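You operate a simulated robot arm through the tools that you are given. There is no shell and no other tool.

You are at the controls of a simulated robot arm. One attempt, no reset.

TASK
Switch the winder off, put the wound red shuttle on the bench and shut the guard again. Where these are worked on the way, their far stop is far enough and under half their travel is too little: clear guard.

It is judged by the outcome, as a careful person would: the job done as asked, and still so three seconds after it is handed in. It fails if anything else is knocked over, pushed out of place, dropped, spilled or broken.

THE ROBOT
A 7-joint arm with a two-finger parallel gripper, fixed in place. Base frame: the origin is at the foot of the arm, x ahead of it, y to its left, z up; the work surface is at about z = 0. Lengths are in mm, angles in degrees, forces in N, time in s.
With the tool pointing down near the work surface it reaches from about 260 to 680 mm from the base axis. Its first joint turns from -166.0 to 166.0 degrees. Payload 2.5 kg.
The TCP is the grasp point between the finger pads, 30 mm short of the fingertips. In the tool frame z runs along the fingers and y along their closing line. Largest opening 94 mm; finger width 28, thickness 10; the body of the gripper, 50 by 96 mm, starts 55 mm behind the TCP.
Orientation is that of the tool frame in the base frame, as a unit quaternion [w, x, y, z]. With the fingers straight down and closing along the base's y, the tool's x points along the base's -x, its y along +y and its z along -z.

THE INTERFACE
- The arm moves only by the tool drive_tool. Its argument "increments" is a list of rows, each an object (a shift or turn left out is 0, a gripper value left out holds the last) with "xyz": the shift along the tool's x, y, z in mm, a list of three; "dr": the turn, a rotation vector about the tool's x, y, z in degrees, a list of three; "gripper": the closure, from 0 (fully open) to 1 (shut). In form: [{"xyz": [tx, ty, tz], "dr": [wx, wy, wz], "gripper": gripper}, ...]. A call has 1 to 20 rows; each row is the pose to reach, as a shift and turn from the pose commanded when the call began, along the tool's axes at that moment. Each row takes 0.2 s and may step no farther than 50 mm and 8.6 degrees from the row before; otherwise, or with a gripper value out of range, the whole call is refused. Where a pose cannot be reached the arm comes as near as it can. A force on the tool above 60 N (or 10 N above the force at the start of the call, whichever is more), or a blocked arm, ends the call early, and 0.2 s more pass. Each finger travels about 72 mm/s and halts on what it meets, pressing with about 28 N; the grip force reading is that of the motor and also rises with nothing between the fingers. The clock runs only during rows and for 0.2 s after the last one: add rows that repeat a pose to give the fingers time. The reply holds the time, the measured pose of the TCP, the force on the tool along the base axes, the opening and the grip force, in the units named above and with some noise, with the torque about the TCP (base axes, N m) and any sound that the robot's microphone picked up.
- Cameras (640 x 400 px; columns grow to the right, rows downward): "scene" is fixed at [219.4, 504.1, 755.4]; the picture's right is [-0.99, -0.16, 0.00], its down [-0.15, 0.95, -0.28] and it looks along [0.04, -0.28, -0.96] (base axes); focal length 214 px, centre (320, 200). "wrist" rides on the gripper at [76, 14, -103] in the tool frame; the picture's right is [-0.18, 0.98, 0.00], its down [-0.75, -0.14, -0.64] and it looks along [-0.63, -0.12, 0.77] (tool axes); focal length 243 px, centre (320, 200). There is no depth. A picture from a camera that has moved, and an enlarged one, comes with that camera's place and axes in the base frame and with its lens. The place of the scene camera against the robot may be out by one fixed shift of up to 12 mm in any direction.
- camera(camera): a new picture of that camera. No time passes.
- zoom(camera, box): a new picture of the part [left, top, right, bottom] of that camera's present view, enlarged. No time passes.
- close_job(): hands the job in; it is judged then, once.

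Nothing tells you positions but the pictures and the camera data. Unless the task says otherwise, let go and move clear before handing in.

The tools are called after ">>>" as a command line: name --argument value ..., lists and objects as JSON in quotes. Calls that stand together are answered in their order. drive_tool: Moves the arm, as the interface text tells. Its arguments: {"type":"object","properties":{"increments":{"type":"array","items":{"type":"object","properties":{"xyz":{"type":"array","items":{"type":"number"}},"dr":{"type":"array","items":{"type":"number"}},"gripper":{"type":"number"}}}}},"required":["increments"]} The other tools are called the same way: camera (camera) takes a picture; zoom (camera, box) takes an enlarged picture of a part of a camera's view; close_job () hands the job in.

At the start:

```text
t: 0.0
position: [390.9, 173.1, 376.2]
tool_rot: [0.0, 0.0, 1.0, -0.001]
wrist_force: [-0.4, 0.0, -0.9]
ft_torque: [0.0, -0.01, -0.02]
width: 94.1
gripper_force: 0.0
```

scene: 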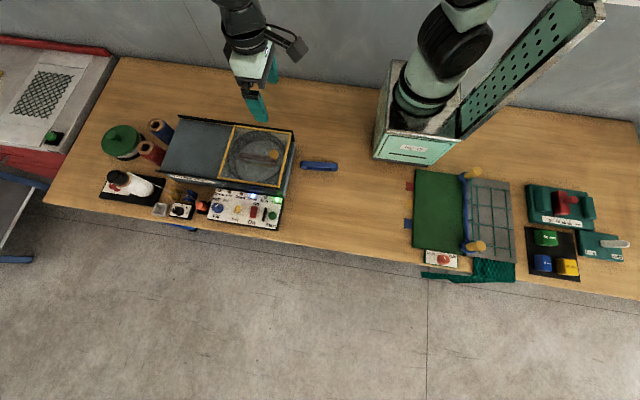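
wrist: 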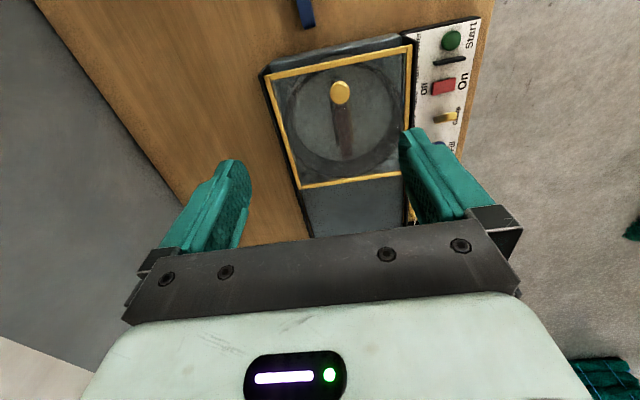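

I see the winder to the left in the scene view (positive x), with a guard lid framed in yellow and a control panel with Start, an Off/On rocker and other controls. I'll enlarge the views before moving anything.

>>> zoom --camera "scene" --box '[150, 100, 350, 240]'

>>> zoom --camera "scene" --box '[200, 180, 300, 240]'

>>> zoom --camera "wrist" --box '[240, 0, 500, 240]'

>>> zoom --camera "scene" --box '[80, 100, 220, 240]'

```text
2.86 times, centred on (250, 170) of scene
camera zoom: at [219.4, 504.1, 755.4], right [-0.99, -0.16, 0.0], down [-0.15, 0.95, -0.28], along [0.04, -0.28, -0.96], focal length 613 px, centre (520, 286)
```

zoom: 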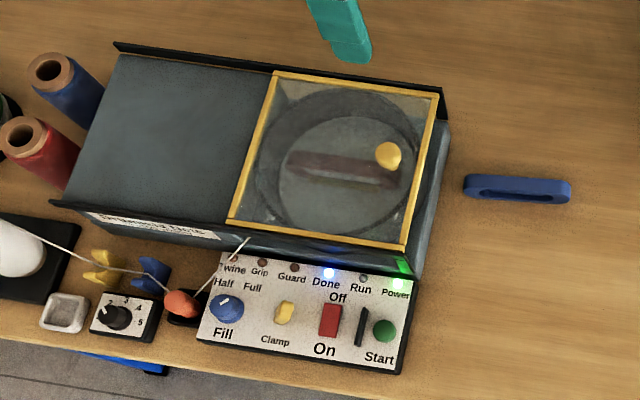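

```text
6.40 times, centred on (250, 210) of scene
camera zoom: at [219.4, 504.1, 755.4], right [-0.99, -0.16, 0.0], down [-0.15, 0.95, -0.28], along [0.04, -0.28, -0.96], focal length 1373 px, centre (768, 136)
```

zoom: 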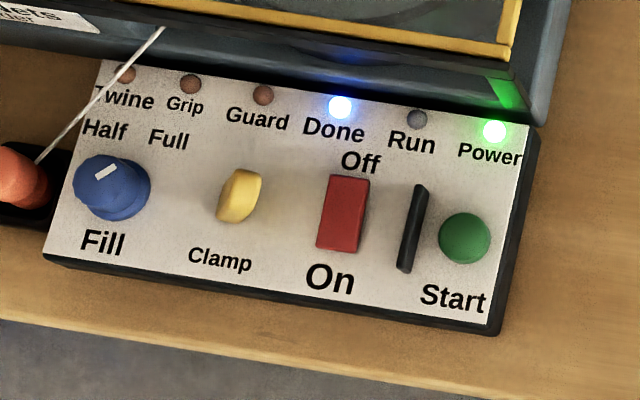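

```text
1.67 times, centred on (370, 120) of wrist
camera zoom: at [313.9, 186.9, 478.5], right [0.18, 0.98, 0.0], down [0.75, -0.14, 0.64], along [0.63, -0.12, -0.77], focal length 404 px, centre (237, 333)
```

zoom: 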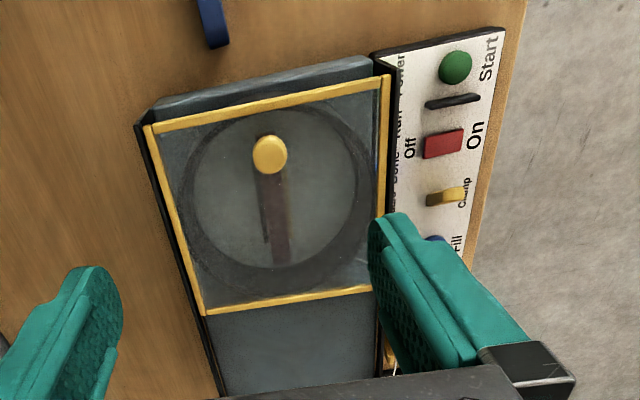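

```text
2.86 times, centred on (150, 170) of scene
camera zoom: at [219.4, 504.1, 755.4], right [-0.99, -0.16, 0.0], down [-0.15, 0.95, -0.28], along [0.04, -0.28, -0.96], focal length 613 px, centre (806, 286)
```

zoom: 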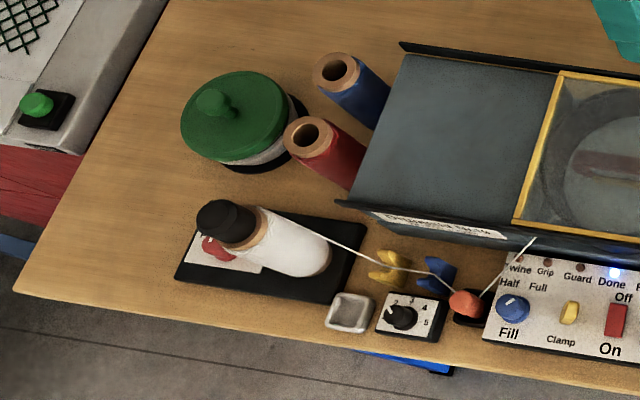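

The rocker is at about (466, 371, 37) and the yellow knob at about (417, 194, 132). The guard looks like a pane sliding in rails along x. I'll move over to the panel for a closer view.

>>> drive_tool --increments '[{"xyz": [-2, 31, 29]}, {"xyz": [-4, 63, 58]}, {"xyz": [-5, 94, 88]}, {"xyz": [-7, 126, 117]}, {"xyz": [-9, 157, 146]}, {"xyz": [-9, 157, 146]}]'

>>> camera --camera "wrist"

>>> zoom --camera "wrist" --box '[220, 0, 480, 200]'

>>> zoom --camera "scene" --box '[210, 115, 310, 195]'

```text
t: 1.4
position: [400.9, 331.6, 230.4]
tool_rot: [0.0, 0.0, 1.0, 0.0]
wrist_force: [0.7, 0.0, 0.1]
ft_torque: [0.02, -0.01, 0.03]
width: 94.2
gripper_force: 0.0
```

```text
taken
camera wrist: at [325.0, 346.6, 332.4], right [0.18, 0.98, 0.0], down [0.75, -0.14, 0.64], along [0.63, -0.12, -0.77], focal length 243 px, centre (320, 200)
```

wrist: 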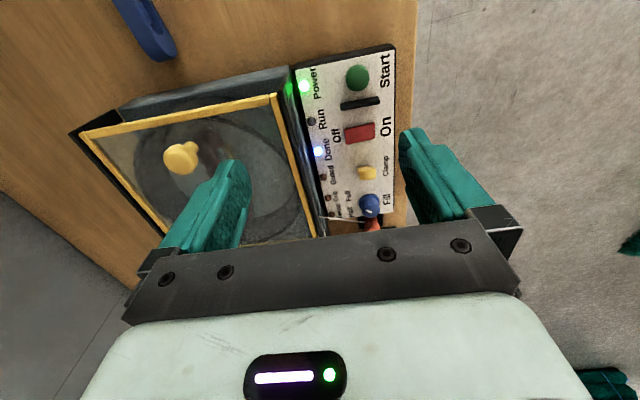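

```text
2.00 times, centred on (350, 100) of wrist
camera zoom: at [325.0, 346.6, 332.4], right [0.18, 0.98, 0.0], down [0.75, -0.14, 0.64], along [0.63, -0.12, -0.77], focal length 485 px, centre (260, 400)
```

zoom: 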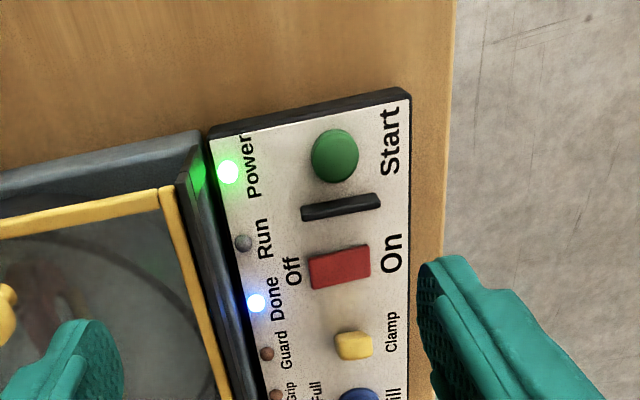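

```text
5.00 times, centred on (260, 155) of scene
camera zoom: at [219.4, 504.1, 755.4], right [-0.99, -0.16, 0.0], down [-0.15, 0.95, -0.28], along [0.04, -0.28, -0.96], focal length 1072 px, centre (620, 425)
```

zoom: 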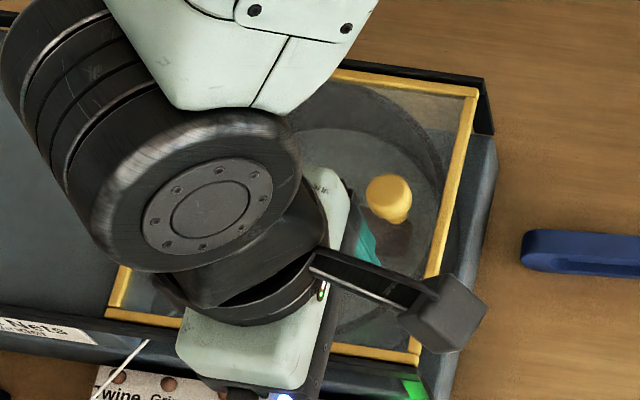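

The knob stands on the glass with a narrow stem. I need to see which end of the rocker is raised.

>>> zoom --camera "wrist" --box '[320, 80, 400, 180]'

>>> zoom --camera "wrist" --box '[130, 100, 250, 200]'

>>> zoom --camera "wrist" --box '[340, 140, 420, 230]'

```text
4.00 times, centred on (360, 130) of wrist
camera zoom: at [325.0, 346.6, 332.4], right [0.18, 0.98, 0.0], down [0.75, -0.14, 0.64], along [0.63, -0.12, -0.77], focal length 970 px, centre (160, 480)
```

zoom: 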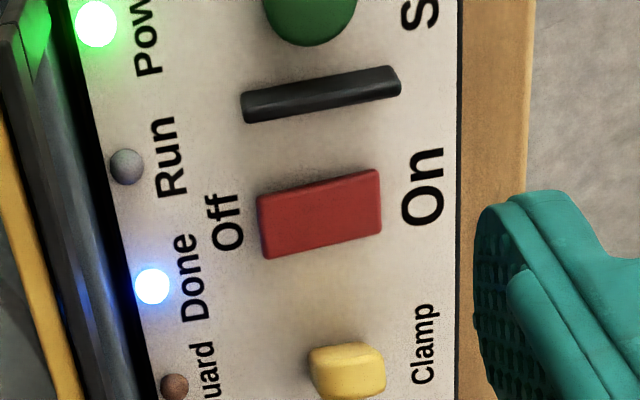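

```text
4.00 times, centred on (190, 150) of wrist
camera zoom: at [325.0, 346.6, 332.4], right [0.18, 0.98, 0.0], down [0.75, -0.14, 0.64], along [0.63, -0.12, -0.77], focal length 970 px, centre (840, 400)
```

zoom: 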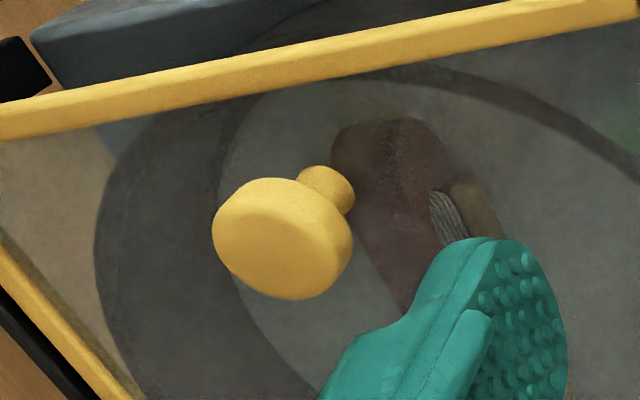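

```text
4.44 times, centred on (380, 185) of wrist
camera zoom: at [325.0, 346.6, 332.4], right [0.18, 0.98, 0.0], down [0.75, -0.14, 0.64], along [0.63, -0.12, -0.77], focal length 1078 px, centre (53, 267)
```

zoom: 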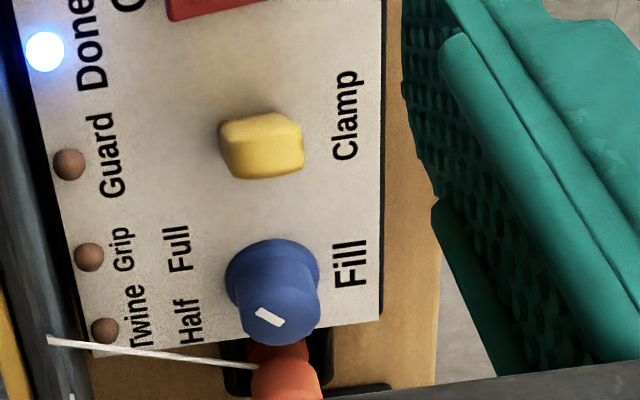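

The rocker's top sits at about z = 30, spanning y 352–392 at x = 470, with Off at the smaller-y end. I'll turn the tool a quarter so the gripper body clears the winder. Then I'll close the fingers and come down above the Off end.

>>> drive_tool --increments '[{"xyz": [-6, 3, 5], "dr": [0, 0, 8.2], "gripper": 1}, {"xyz": [-12, 5, 15], "dr": [0, 0, 16.4]}, {"xyz": [-18, 8, 25], "dr": [0, 0, 24.6]}, {"xyz": [-24, 11, 35], "dr": [0, 0, 32.8]}, {"xyz": [-31, 14, 45], "dr": [0, 0, 41]}, {"xyz": [-38, 17, 55], "dr": [0, 0, 49.2]}, {"xyz": [-45, 19, 65], "dr": [0, 0, 57.4]}, {"xyz": [-52, 21, 75], "dr": [0, 0, 65.6]}, {"xyz": [-58, 23, 85], "dr": [0, 0, 73.8]}, {"xyz": [-64, 25, 95], "dr": [0, 0, 82]}, {"xyz": [-69, 26, 105], "dr": [0, 0, 90]}, {"xyz": [-69, 26, 120], "dr": [0, 0, 90]}, {"xyz": [-69, 26, 120], "dr": [0, 0, 90]}]'

>>> camera --camera "wrist"

>>> camera --camera "scene"

```text
t: 4.2
position: [467.4, 356.9, 109.7]
tool_rot: [0.0, 0.707, 0.707, 0.0]
wrist_force: [0.3, 0.5, 0.7]
ft_torque: [0.04, -0.04, -0.02]
width: 0.3
gripper_force: 28.0
```

```text
taken
camera wrist: at [481.6, 432.6, 211.6], right [0.98, -0.18, 0.0], down [-0.14, -0.75, 0.64], along [-0.12, -0.63, -0.77], focal length 243 px, centre (320, 200)
```

wrist: 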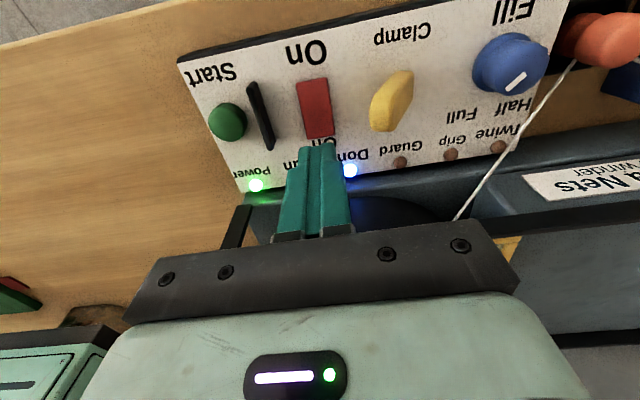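

```text
taken
```

scene: 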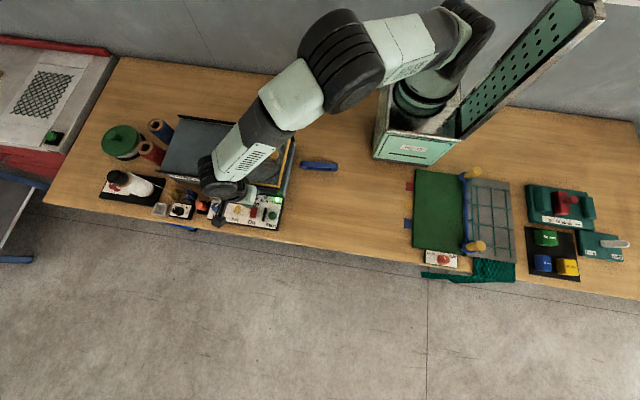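

The fingers are above the Off end, and both views put the rocker at x = 466. I'll zoom once more before pressing.

>>> zoom --camera "wrist" --box '[260, 60, 380, 180]'

>>> zoom --camera "scene" --box '[210, 190, 290, 240]'

```text
3.33 times, centred on (320, 120) of wrist
camera zoom: at [481.6, 432.6, 211.6], right [0.98, -0.18, 0.0], down [-0.14, -0.75, 0.64], along [-0.12, -0.63, -0.77], focal length 809 px, centre (320, 467)
```

zoom: 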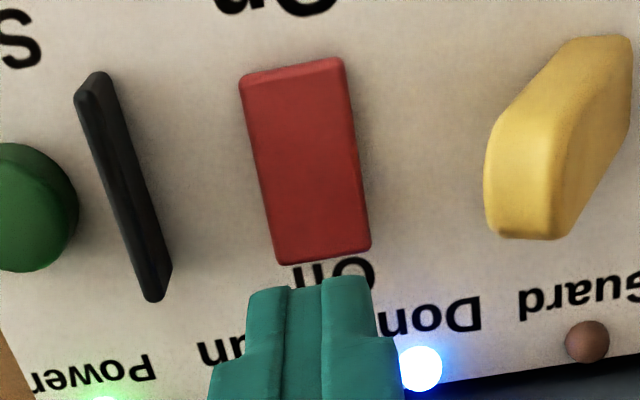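

```text
8.00 times, centred on (250, 215) of scene
camera zoom: at [219.4, 504.1, 755.4], right [-0.99, -0.16, 0.0], down [-0.15, 0.95, -0.28], along [0.04, -0.28, -0.96], focal length 1716 px, centre (880, 80)
```

zoom: 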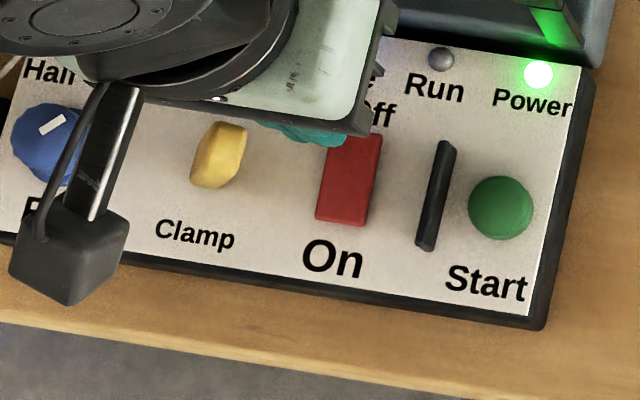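

Power and Done are lit, so the winder is on. I'll come down on the Off end in small steps.

>>> drive_tool --increments '[{"xyz": [-3, -1, 20]}, {"xyz": [-3, -1, 36]}, {"xyz": [-3, -1, 43]}, {"xyz": [-3, -1, 45]}, {"xyz": [-3, -1, 47]}, {"xyz": [-3, -1, 49]}, {"xyz": [-3, -1, 51]}]'

>>> camera --camera "wrist"

>>> zoom --camera "scene" --box '[210, 180, 290, 230]'

```text
t: 5.3
position: [469.1, 354.0, 70.5]
tool_rot: [0.0, 0.706, 0.708, 0.0]
wrist_force: [-2.4, -2.6, 6.3]
ft_torque: [0.06, 0.06, 0.03]
width: 0.0
gripper_force: 28.7
stopped in row 5: the force on the tool passed its limit at 67 N (the readings are from after the stop); the commanded pose is now the measured one
```

```text
taken
camera wrist: at [481.8, 430.1, 172.5], right [0.98, -0.18, 0.0], down [-0.14, -0.75, 0.64], along [-0.12, -0.63, -0.77], focal length 243 px, centre (320, 200)
```

wrist: 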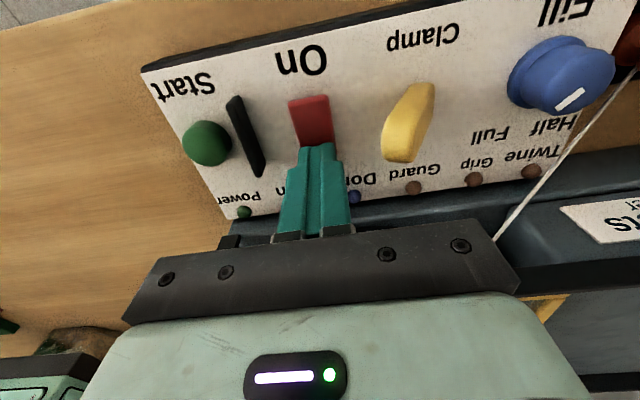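

```text
8.00 times, centred on (250, 205) of scene
camera zoom: at [219.4, 504.1, 755.4], right [-0.99, -0.16, 0.0], down [-0.15, 0.95, -0.28], along [0.04, -0.28, -0.96], focal length 1716 px, centre (880, 160)
```

zoom: 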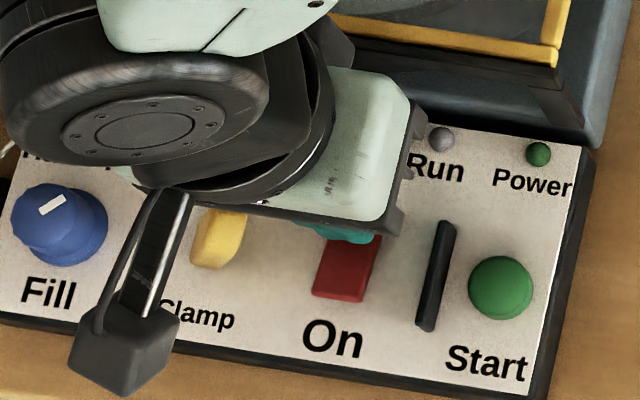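

The Power lamp went out, so the winder is off. Next I'll lift away and look closely at the guard, opening the gripper on the way.

>>> drive_tool --increments '[{"xyz": [0, 0, -45]}, {"xyz": [0, 0, -90]}, {"xyz": [-5, -5, -130]}, {"xyz": [-40, -20, -155]}, {"xyz": [-80, -35, -180], "gripper": 0}, {"xyz": [-124, -51, -200]}, {"xyz": [-124, -51, -200]}, {"xyz": [-124, -51, -200]}]'

>>> camera --camera "wrist"

>>> zoom --camera "wrist" --box '[200, 60, 440, 210]'

>>> zoom --camera "scene" --box '[150, 100, 350, 240]'

```text
refused: row 6 steps farther than a row can; nothing moved
```

```text
taken
camera wrist: at [481.8, 430.1, 172.5], right [0.98, -0.18, 0.0], down [-0.14, -0.75, 0.64], along [-0.12, -0.63, -0.77], focal length 243 px, centre (320, 200)
```

wrist: 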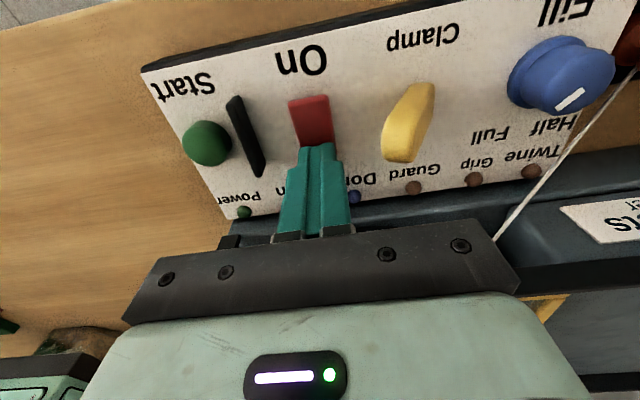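

```text
2.67 times, centred on (320, 135) of wrist
camera zoom: at [481.8, 430.1, 172.5], right [0.98, -0.18, 0.0], down [-0.14, -0.75, 0.64], along [-0.12, -0.63, -0.77], focal length 647 px, centre (320, 373)
```

zoom: 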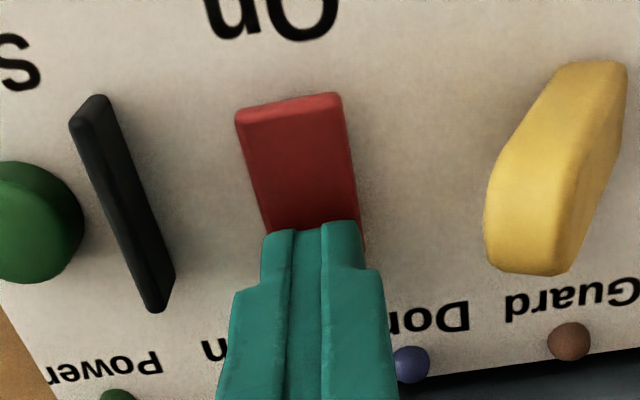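

```text
2.86 times, centred on (250, 170) of scene
camera zoom: at [219.4, 504.1, 755.4], right [-0.99, -0.16, 0.0], down [-0.15, 0.95, -0.28], along [0.04, -0.28, -0.96], focal length 613 px, centre (520, 286)
```

zoom: 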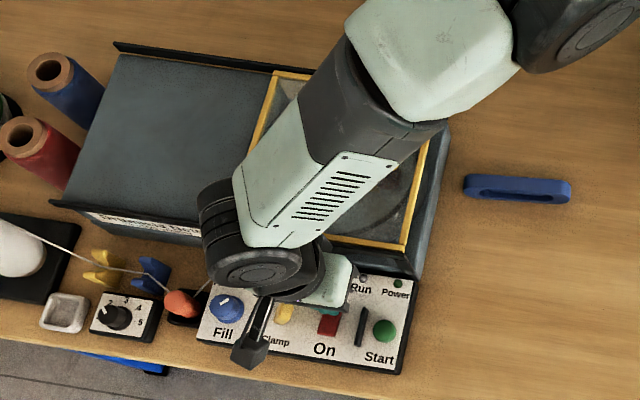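

The switch is off: the On end is now raised and the lamps are dark. That move was refused because one step was too long, so I'm repeating it with shorter steps.

>>> drive_tool --increments '[{"xyz": [0, 0, -45]}, {"xyz": [0, 0, -90]}, {"xyz": [-5, -5, -130]}, {"xyz": [-35, -15, -155]}, {"xyz": [-65, -28, -175], "gripper": 0}, {"xyz": [-95, -40, -190]}, {"xyz": [-124, -51, -200]}, {"xyz": [-124, -51, -200]}, {"xyz": [-124, -51, -200]}]'

>>> camera --camera "wrist"

>>> zoom --camera "wrist" --box '[200, 60, 440, 210]'

>>> zoom --camera "scene" --box '[150, 100, 350, 240]'

```text
t: 7.3
position: [414.8, 230.2, 267.6]
tool_rot: [0.0, 0.707, 0.707, 0.0]
wrist_force: [-0.5, 0.3, 0.6]
ft_torque: [-0.02, -0.01, -0.01]
width: 93.9
gripper_force: 0.0
```

```text
taken
camera wrist: at [428.1, 305.8, 369.7], right [0.98, -0.18, 0.0], down [-0.14, -0.75, 0.64], along [-0.12, -0.63, -0.77], focal length 243 px, centre (320, 200)
```

wrist: 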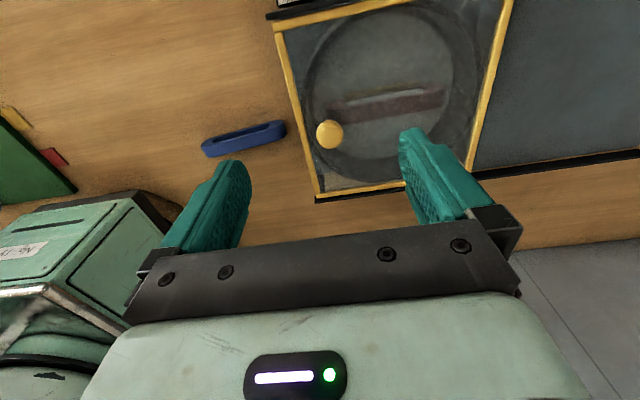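

```text
2.67 times, centred on (320, 135) of wrist
camera zoom: at [428.1, 305.8, 369.7], right [0.98, -0.18, 0.0], down [-0.14, -0.75, 0.64], along [-0.12, -0.63, -0.77], focal length 647 px, centre (320, 373)
```

zoom: 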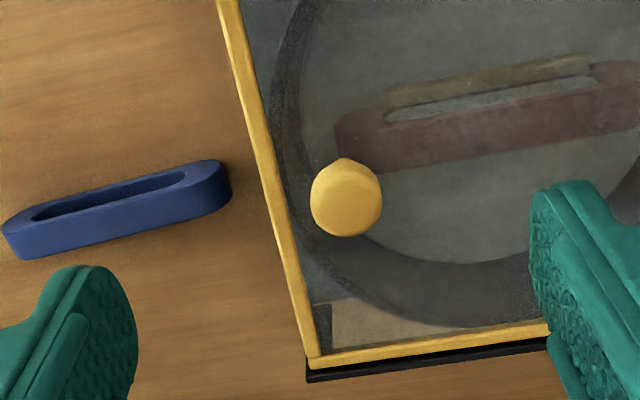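

```text
2.86 times, centred on (250, 170) of scene
camera zoom: at [219.4, 504.1, 755.4], right [-0.99, -0.16, 0.0], down [-0.15, 0.95, -0.28], along [0.04, -0.28, -0.96], focal length 613 px, centre (520, 286)
```

zoom: 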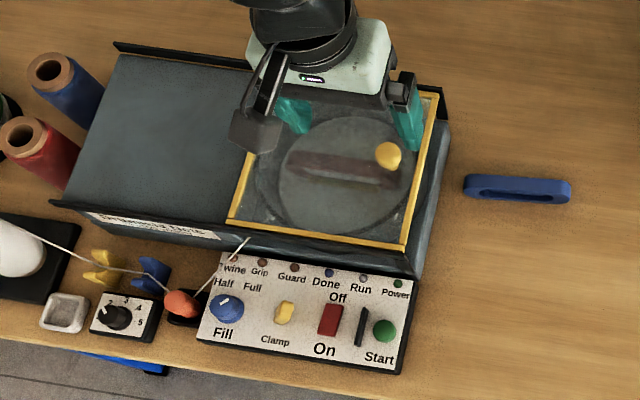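

Two wrist views agree that the guard's knob is at (417, 194), with its cap at about z = 132 and the frame top at about 107. The pane covers x 384–580, and the rails let it slide towards +x over the deck. I'll come down around the knob and close on it.

>>> drive_tool --increments '[{"xyz": [-36, 3, 20]}, {"xyz": [-36, 3, 60]}, {"xyz": [-36, 3, 95]}, {"xyz": [-36, 3, 115]}, {"xyz": [-36, 3, 122]}, {"xyz": [-36, 3, 122]}]'

>>> camera --camera "wrist"

>>> zoom --camera "scene" --box '[210, 115, 310, 195]'

```text
t: 8.7
position: [420.3, 195.5, 149.0]
tool_rot: [-0.001, 0.707, 0.707, 0.001]
wrist_force: [0.4, 0.6, -1.0]
ft_torque: [0.02, 0.0, -0.02]
width: 94.1
gripper_force: 0.1
```

```text
taken
camera wrist: at [434.2, 270.0, 251.1], right [0.98, -0.18, 0.0], down [-0.14, -0.75, 0.64], along [-0.12, -0.63, -0.77], focal length 243 px, centre (320, 200)
```

wrist: 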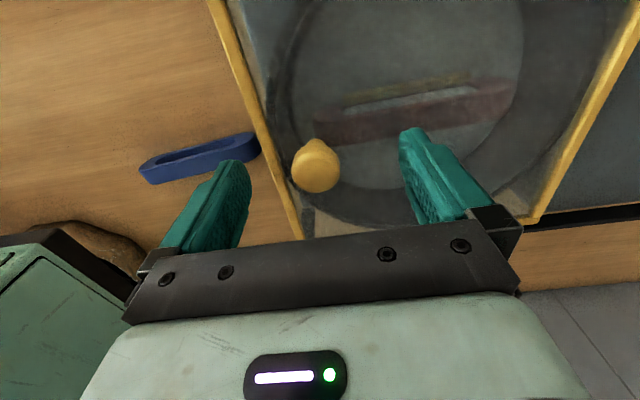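

```text
5.00 times, centred on (260, 155) of scene
camera zoom: at [219.4, 504.1, 755.4], right [-0.99, -0.16, 0.0], down [-0.15, 0.95, -0.28], along [0.04, -0.28, -0.96], focal length 1072 px, centre (620, 425)
```

zoom: 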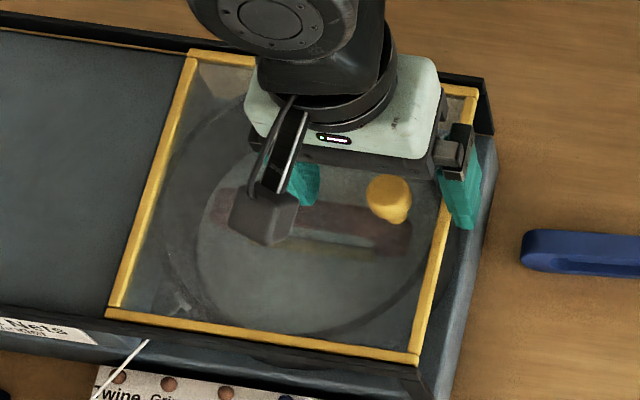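

The knob sits between the open fingers at (417, 194). I'll drop 6 mm more and close.

>>> drive_tool --increments '[{"xyz": [-1.5, -3, 3]}, {"xyz": [-1.5, -3, 6]}, {"xyz": [-1.5, -3, 6], "gripper": 1}, {"xyz": [-1.5, -3, 6]}, {"xyz": [-1.5, -3, 6]}, {"xyz": [-1.5, -3, 6]}, {"xyz": [-1.5, -3, 6]}]'

>>> camera --camera "wrist"

```text
t: 10.3
position: [417.4, 192.6, 143.8]
tool_rot: [0.0, 0.707, 0.707, 0.0]
wrist_force: [9.2, 2.4, -7.5]
ft_torque: [0.02, -0.14, -0.05]
width: 26.8
gripper_force: 45.2
```

```text
taken
camera wrist: at [431.6, 268.9, 245.5], right [0.98, -0.18, 0.0], down [-0.14, -0.75, 0.64], along [-0.12, -0.63, -0.77], focal length 243 px, centre (320, 200)
```

wrist: 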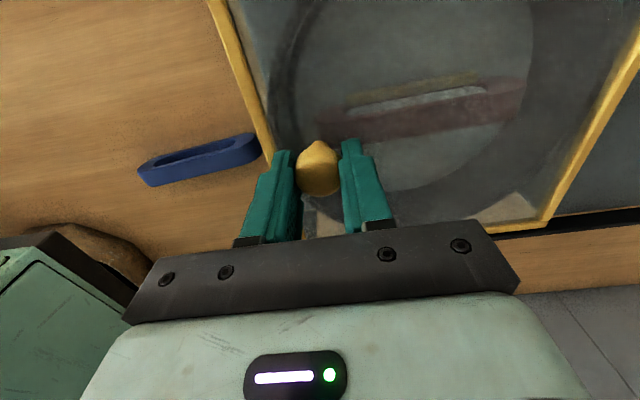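

The gripper holds the cap. I'll try a short slide towards +x first.

>>> drive_tool --increments '[{"xyz": [0, 5, 0]}, {"xyz": [0, 10, 0]}, {"xyz": [0, 20, 0]}, {"xyz": [0, 30, 0]}, {"xyz": [0, 30, 0]}]'

>>> camera --camera "wrist"

>>> zoom --camera "scene" --box '[150, 100, 350, 240]'

```text
t: 11.5
position: [447.5, 192.9, 142.7]
tool_rot: [0.001, 0.707, 0.707, 0.002]
wrist_force: [-0.8, -2.2, 33.9]
ft_torque: [-0.29, 0.04, 0.12]
width: 27.3
gripper_force: 44.9
```

```text
taken
camera wrist: at [461.0, 268.8, 245.5], right [0.98, -0.18, 0.0], down [-0.14, -0.75, 0.64], along [-0.12, -0.63, -0.77], focal length 243 px, centre (320, 200)
```

wrist: 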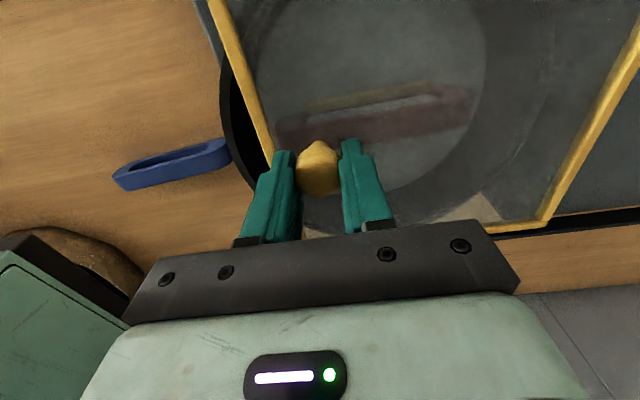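

```text
2.86 times, centred on (250, 170) of scene
camera zoom: at [219.4, 504.1, 755.4], right [-0.99, -0.16, 0.0], down [-0.15, 0.95, -0.28], along [0.04, -0.28, -0.96], focal length 613 px, centre (520, 286)
```

zoom: 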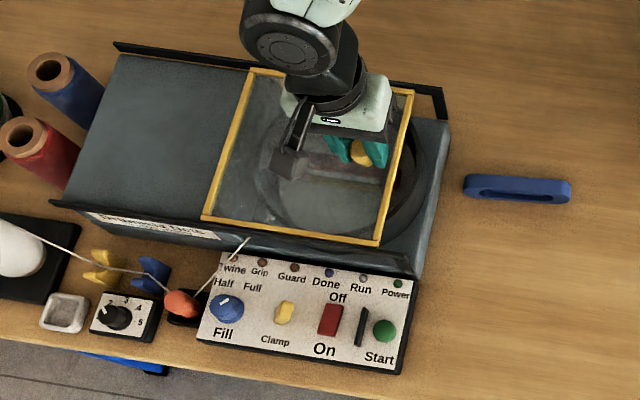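

The guard slides. The tool is pressing down on it a little, so I'll ease up by 1 mm and keep sliding.

>>> drive_tool --increments '[{"xyz": [0, 2, -1]}, {"xyz": [0, 14, -1]}, {"xyz": [0, 28, -1]}, {"xyz": [0, 42, -1]}, {"xyz": [0, 56, -1]}, {"xyz": [0, 70, -1]}, {"xyz": [0, 84, -1]}, {"xyz": [0, 98, -1]}, {"xyz": [0, 112, -1]}, {"xyz": [0, 120, -1]}, {"xyz": [0, 120, -1]}]'

>>> camera --camera "wrist"

>>> zoom --camera "scene" --box '[150, 100, 350, 240]'

```text
t: 13.9
position: [568.2, 193.1, 143.2]
tool_rot: [0.0, 0.707, 0.707, 0.0]
wrist_force: [-0.2, -8.6, 21.7]
ft_torque: [-0.59, 0.06, 0.08]
width: 26.9
gripper_force: 45.2
```

```text
taken
camera wrist: at [582.8, 269.1, 244.9], right [0.98, -0.18, 0.0], down [-0.14, -0.75, 0.64], along [-0.12, -0.63, -0.77], focal length 243 px, centre (320, 200)
```

wrist: 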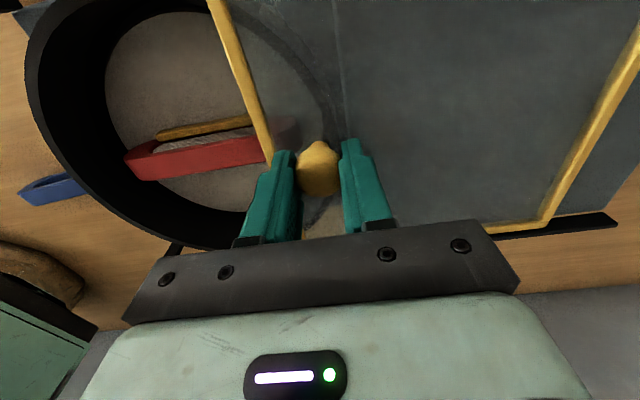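

```text
2.86 times, centred on (250, 170) of scene
camera zoom: at [219.4, 504.1, 755.4], right [-0.99, -0.16, 0.0], down [-0.15, 0.95, -0.28], along [0.04, -0.28, -0.96], focal length 613 px, centre (520, 286)
```

zoom: 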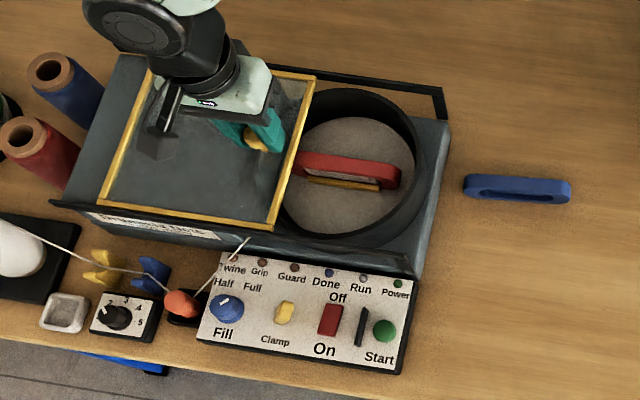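

The pane has moved 150 mm and the red shuttle is showing, with a yellow jaw beside it. I'll continue to the far stop.

>>> drive_tool --increments '[{"xyz": [0, 8, -0.5]}, {"xyz": [0, 16, -0.5]}, {"xyz": [0, 24, -0.5]}, {"xyz": [0, 30, -0.5]}, {"xyz": [0, 36, -0.5]}, {"xyz": [0, 42, -0.5]}, {"xyz": [0, 48, -0.5]}, {"xyz": [0, 54, -0.5]}]'

>>> camera --camera "wrist"

>>> zoom --camera "scene" --box '[150, 100, 350, 240]'

```text
t: 15.7
position: [617.7, 193.3, 142.9]
tool_rot: [-0.002, 0.707, 0.707, -0.005]
wrist_force: [-35.7, -17.2, 25.4]
ft_torque: [0.04, 0.72, 0.13]
width: 26.9
gripper_force: 44.8
```

```text
taken
camera wrist: at [633.7, 269.1, 244.5], right [0.98, -0.18, -0.01], down [-0.13, -0.75, 0.64], along [-0.13, -0.63, -0.76], focal length 243 px, centre (320, 200)
```

wrist: 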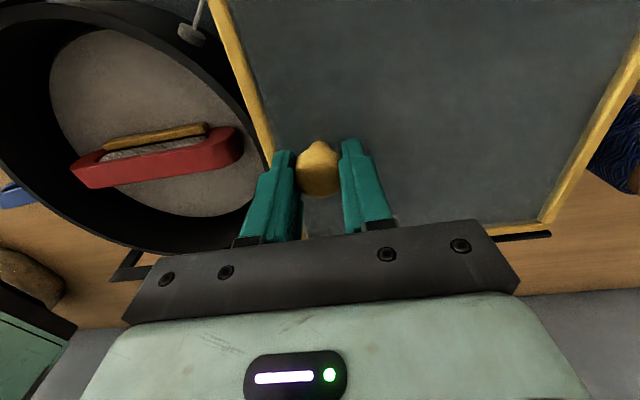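

```text
2.86 times, centred on (250, 170) of scene
camera zoom: at [219.4, 504.1, 755.4], right [-0.99, -0.16, 0.0], down [-0.15, 0.95, -0.28], along [0.04, -0.28, -0.96], focal length 613 px, centre (520, 286)
```

zoom: 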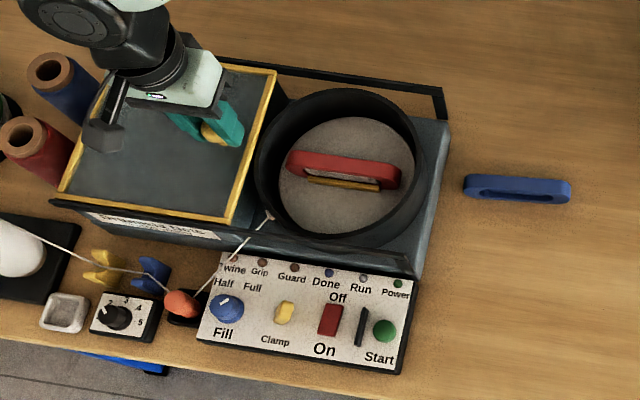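

The pane is at its far stop after 200 mm of travel. I'll take the load off, release the knob and rise to look at the shuttle and the jaw.

>>> drive_tool --increments '[{"xyz": [0, -1, 0]}, {"xyz": [0, -2, 0]}, {"xyz": [0, -2, 0], "gripper": 0.4}, {"xyz": [0, -2, 0]}, {"xyz": [0, -2, 0]}, {"xyz": [0, -2, -15]}, {"xyz": [0, -2, -40]}, {"xyz": [0, -20, -75]}, {"xyz": [0, -55, -100]}, {"xyz": [0, -95, -120]}, {"xyz": [0, -125, -130]}, {"xyz": [0, -125, -130]}]'

>>> camera --camera "wrist"

>>> zoom --camera "wrist" --box '[180, 20, 460, 200]'

>>> zoom --camera "scene" --box '[220, 120, 300, 190]'

```text
t: 18.3
position: [497.9, 191.0, 272.8]
tool_rot: [0.0, 0.707, 0.707, 0.001]
wrist_force: [-0.1, 1.1, -1.3]
ft_torque: [-0.01, 0.01, 0.04]
width: 56.4
gripper_force: 0.0
```

```text
taken
camera wrist: at [511.8, 267.4, 374.9], right [0.98, -0.18, 0.0], down [-0.14, -0.75, 0.64], along [-0.12, -0.63, -0.77], focal length 243 px, centre (320, 200)
```

wrist: 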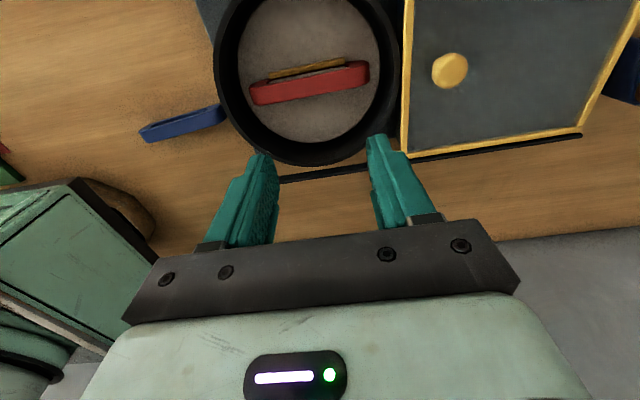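

```text
2.22 times, centred on (320, 110) of wrist
camera zoom: at [511.8, 267.4, 374.9], right [0.98, -0.18, 0.0], down [-0.14, -0.75, 0.64], along [-0.12, -0.63, -0.77], focal length 539 px, centre (320, 400)
```

zoom: 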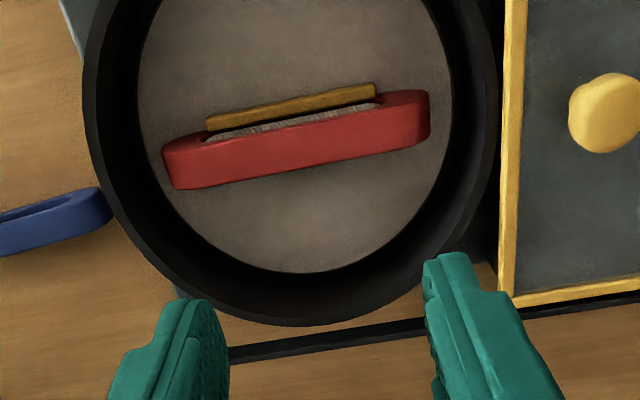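

```text
5.71 times, centred on (260, 155) of scene
camera zoom: at [219.4, 504.1, 755.4], right [-0.99, -0.16, 0.0], down [-0.15, 0.95, -0.28], along [0.04, -0.28, -0.96], focal length 1226 px, centre (663, 457)
```

zoom: 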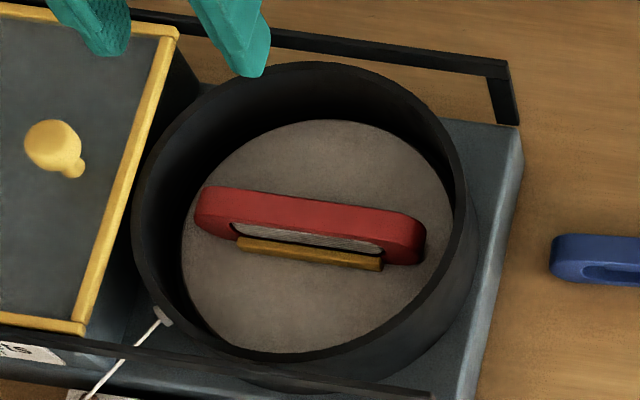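

The guard is open and the red shuttle lies in the drum with a yellow jaw along its +y side. I'll turn back to the first orientation, closing along y, and view the shuttle from the other direction.

>>> drive_tool --increments '[{"xyz": [0, -6, 1], "dr": [0, 0, -8.2], "gripper": 0}, {"xyz": [0, -12, 2], "dr": [0, 0, -16.4]}, {"xyz": [0, -18, 3], "dr": [0, 0, -24.6]}, {"xyz": [0, -24, 4], "dr": [0, 0, -32.8]}, {"xyz": [0, -31, 5], "dr": [0, 0, -41]}, {"xyz": [0, -38, 6], "dr": [0, 0, -49.2]}, {"xyz": [0, -45, 7], "dr": [0, 0, -57.4]}, {"xyz": [0, -52, 9], "dr": [0, 0, -65.6]}, {"xyz": [0, -58, 11], "dr": [0, 0, -73.8]}, {"xyz": [-1, -64, 12], "dr": [0, 0, -82]}, {"xyz": [-1, -68, 13], "dr": [0, 0, -90]}, {"xyz": [-1, -68, 13], "dr": [0, 0, -90]}]'

>>> camera --camera "wrist"

>>> zoom --camera "wrist" --box '[240, 60, 400, 200]'

>>> zoom --camera "scene" --box '[220, 120, 300, 190]'

```text
t: 20.9
position: [427.5, 192.8, 260.4]
tool_rot: [0.0, -0.002, 1.0, 0.0]
wrist_force: [0.1, 0.5, 0.7]
ft_torque: [0.02, 0.0, 0.0]
width: 94.1
gripper_force: 0.1
```

```text
taken
camera wrist: at [352.0, 206.1, 362.5], right [0.18, 0.98, 0.0], down [0.75, -0.14, 0.64], along [0.63, -0.12, -0.77], focal length 243 px, centre (320, 200)
```

wrist: 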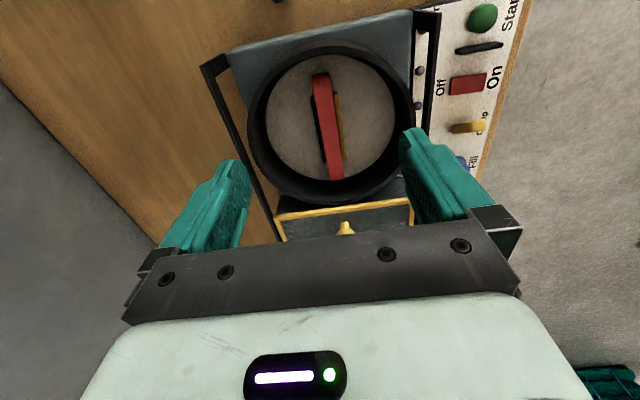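

```text
2.86 times, centred on (320, 130) of wrist
camera zoom: at [352.0, 206.1, 362.5], right [0.18, 0.98, 0.0], down [0.75, -0.14, 0.64], along [0.63, -0.12, -0.77], focal length 693 px, centre (320, 400)
```

zoom: 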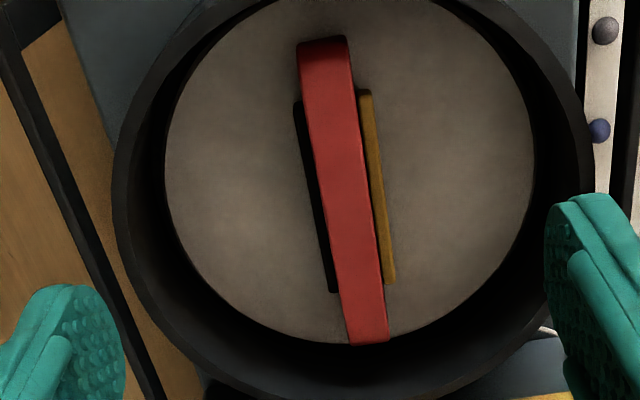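

```text
5.71 times, centred on (260, 155) of scene
camera zoom: at [219.4, 504.1, 755.4], right [-0.99, -0.16, 0.0], down [-0.15, 0.95, -0.28], along [0.04, -0.28, -0.96], focal length 1226 px, centre (663, 457)
```

zoom: 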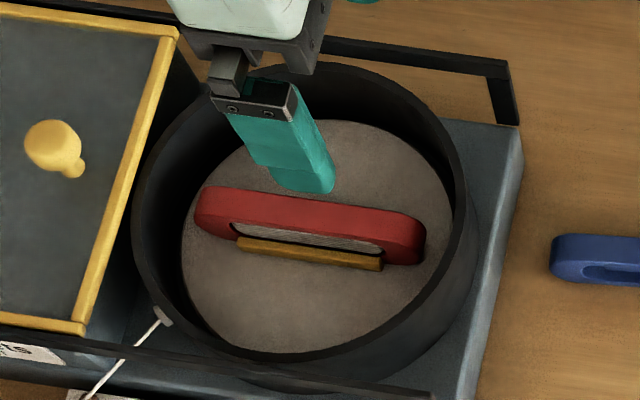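

The shuttle stands on edge between a fixed black jaw on its -y side and a yellow jaw on its +y side. That jaw matches the yellow Clamp lever at about (516, 375), so I expect I have to work the lever to release it. I'll look at the lever up close.

>>> drive_tool --increments '[{"xyz": [-12, 40, 0]}, {"xyz": [-25, 80, 5]}, {"xyz": [-40, 120, 20]}, {"xyz": [-55, 150, 50]}, {"xyz": [-65, 170, 85]}, {"xyz": [-72, 178, 120]}, {"xyz": [-72, 178, 130]}, {"xyz": [-72, 178, 130]}]'

>>> camera --camera "wrist"

>>> zoom --camera "wrist" --box '[260, 70, 400, 190]'

>>> zoom --camera "scene" --box '[220, 120, 300, 190]'

```text
t: 22.7
position: [499.1, 370.5, 131.1]
tool_rot: [0.0, 0.001, 1.0, 0.0]
wrist_force: [-0.6, 0.2, -0.5]
ft_torque: [0.06, 0.0, -0.02]
width: 94.1
gripper_force: 0.0
```

```text
taken
camera wrist: at [422.9, 384.8, 233.6], right [0.18, 0.98, 0.0], down [0.75, -0.14, 0.64], along [0.63, -0.12, -0.77], focal length 243 px, centre (320, 200)
```

wrist: 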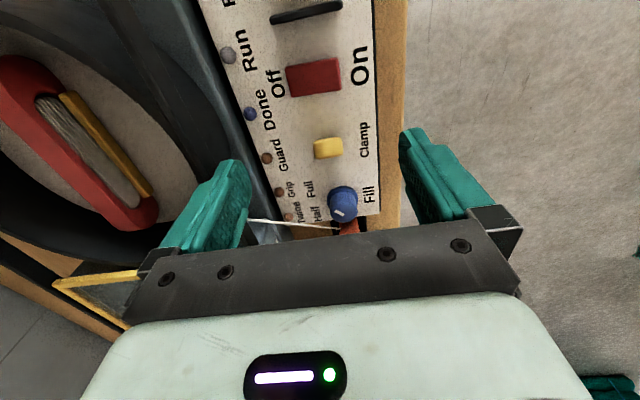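

```text
3.33 times, centred on (330, 130) of wrist
camera zoom: at [422.9, 384.8, 233.6], right [0.18, 0.98, 0.0], down [0.75, -0.14, 0.64], along [0.63, -0.12, -0.77], focal length 809 px, centre (287, 433)
```

zoom: 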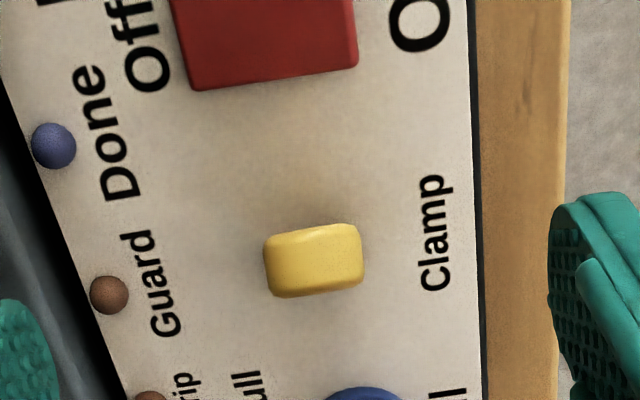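

```text
5.71 times, centred on (260, 155) of scene
camera zoom: at [219.4, 504.1, 755.4], right [-0.99, -0.16, 0.0], down [-0.15, 0.95, -0.28], along [0.04, -0.28, -0.96], focal length 1226 px, centre (663, 457)
```

zoom: 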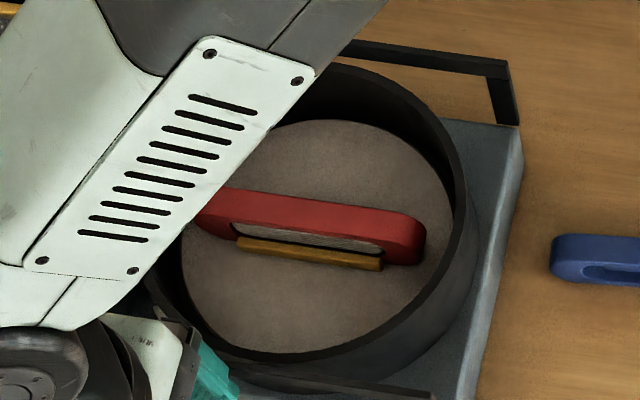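

The lever reads as a paddle leaning towards -x, with a clamp jaw against the shuttle. I'll turn the tool again to see it from the +y side, which is also the orientation for pushing it.

>>> drive_tool --increments '[{"xyz": [0, 0, -10], "dr": [0, 0, 8.2]}, {"xyz": [-1, -1, -10], "dr": [0, 0, 16.4]}, {"xyz": [-2, -2, -10], "dr": [0, 0, 24.6]}, {"xyz": [-3, -4, -10], "dr": [0, 0, 32.8]}, {"xyz": [-4, -5, -10], "dr": [0, 0, 41]}, {"xyz": [-5, -6, -10], "dr": [0, 0, 49.2]}, {"xyz": [-6, -7, -10], "dr": [0, 0, 57.4]}, {"xyz": [-6, -8, -8], "dr": [0, 0, 65.6]}, {"xyz": [-6, -9, -5], "dr": [0, 0, 73.8]}, {"xyz": [-6, -10, 0], "dr": [0, 0, 82]}, {"xyz": [-6, -10, 4], "dr": [0, 0, 90]}, {"xyz": [-6, -10, 4], "dr": [0, 0, 90]}]'

>>> camera --camera "wrist"

>>> zoom --camera "wrist" --box '[240, 40, 400, 160]'

>>> zoom --camera "scene" --box '[200, 180, 280, 230]'

```text
t: 25.3
position: [505.5, 360.8, 127.5]
tool_rot: [0.0, 0.708, 0.706, -0.001]
wrist_force: [0.4, -0.3, 0.7]
ft_torque: [0.01, 0.01, 0.0]
width: 94.0
gripper_force: 0.2
```

```text
taken
camera wrist: at [519.7, 435.9, 229.0], right [0.98, -0.19, 0.0], down [-0.14, -0.75, 0.64], along [-0.12, -0.63, -0.77], focal length 243 px, centre (320, 200)
```

wrist: 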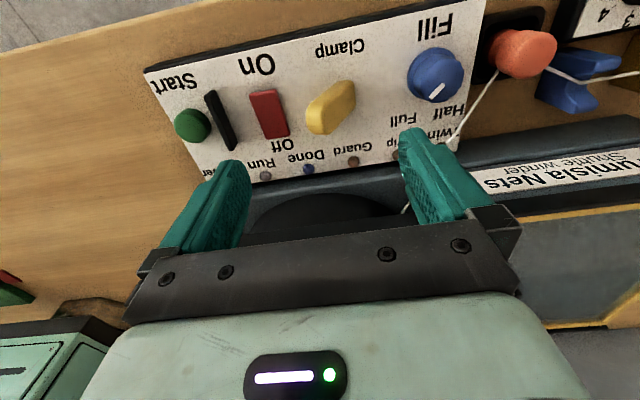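

```text
3.33 times, centred on (320, 100) of wrist
camera zoom: at [519.7, 435.9, 229.0], right [0.98, -0.19, 0.0], down [-0.14, -0.75, 0.64], along [-0.12, -0.63, -0.77], focal length 809 px, centre (320, 533)
```

zoom: 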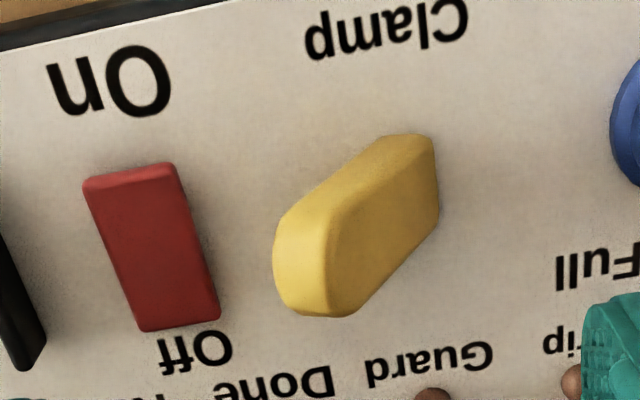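

```text
8.00 times, centred on (240, 205) of scene
camera zoom: at [219.4, 504.1, 755.4], right [-0.99, -0.16, 0.0], down [-0.15, 0.95, -0.28], along [0.04, -0.28, -0.96], focal length 1716 px, centre (960, 160)
```

zoom: 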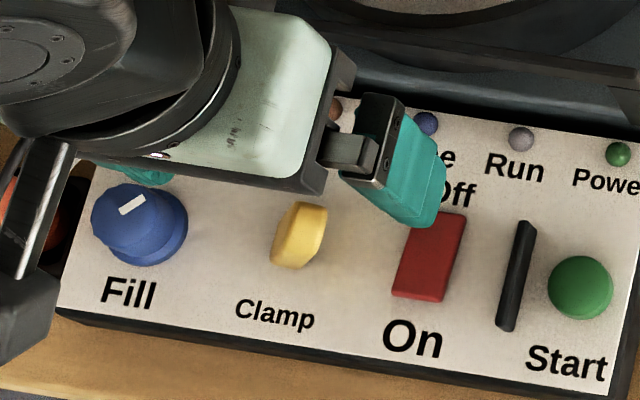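

From here it is clear: the clamp is a paddle pivoting near (531, 375, 33), leaning about 35° towards -x with its tip near (504, 375, 74). I'll close the fingers and come down on its -x side, above the rocker.

>>> drive_tool --increments '[{"xyz": [7, -15, 0], "gripper": 1}, {"xyz": [13, -31, 0]}, {"xyz": [13, -31, 0]}, {"xyz": [13, -31, 0]}, {"xyz": [13, -31, 0]}, {"xyz": [13, -31, 15]}, {"xyz": [13, -31, 30]}, {"xyz": [13, -31, 38]}, {"xyz": [13, -31, 38]}]'

>>> camera --camera "wrist"

>>> zoom --camera "wrist" --box '[240, 40, 440, 200]'

>>> zoom --camera "scene" --box '[200, 180, 280, 230]'

```text
t: 27.3
position: [474.5, 373.1, 88.6]
tool_rot: [0.0, 0.707, 0.707, 0.0]
wrist_force: [-0.9, -0.3, 0.9]
ft_torque: [0.0, 0.0, 0.0]
width: 0.0
gripper_force: 28.1
```

```text
taken
camera wrist: at [488.6, 449.5, 189.6], right [0.98, -0.18, 0.0], down [-0.14, -0.75, 0.64], along [-0.12, -0.63, -0.77], focal length 243 px, centre (320, 200)
```

wrist: 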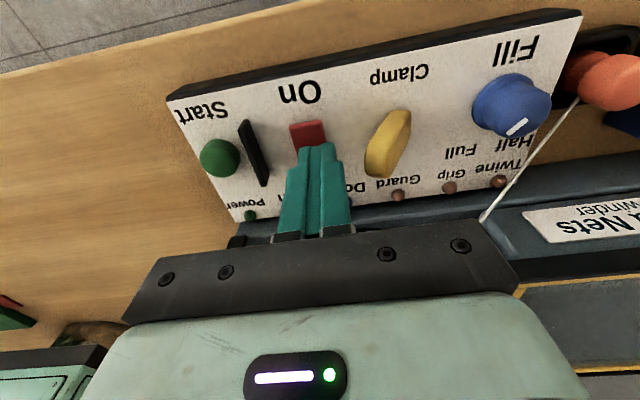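

```text
2.50 times, centred on (340, 120) of wrist
camera zoom: at [488.6, 449.5, 189.6], right [0.98, -0.18, 0.0], down [-0.14, -0.75, 0.64], along [-0.12, -0.63, -0.77], focal length 606 px, centre (270, 400)
```

zoom: 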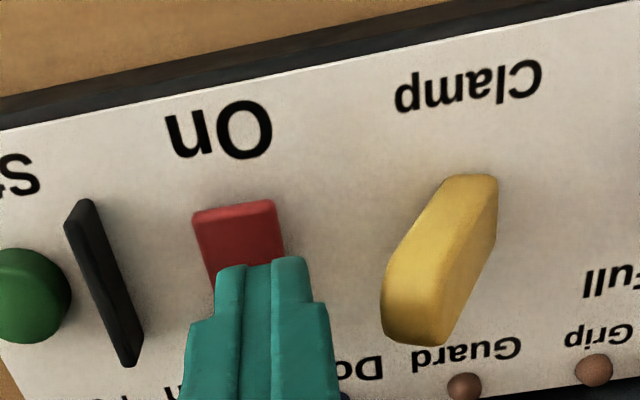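

```text
8.00 times, centred on (240, 205) of scene
camera zoom: at [219.4, 504.1, 755.4], right [-0.99, -0.16, 0.0], down [-0.15, 0.95, -0.28], along [0.04, -0.28, -0.96], focal length 1716 px, centre (960, 160)
```

zoom: 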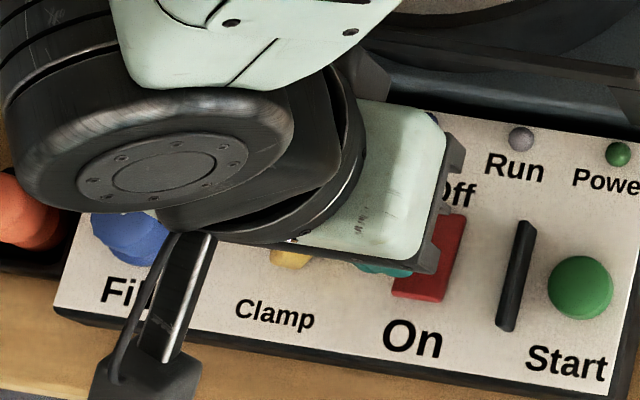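

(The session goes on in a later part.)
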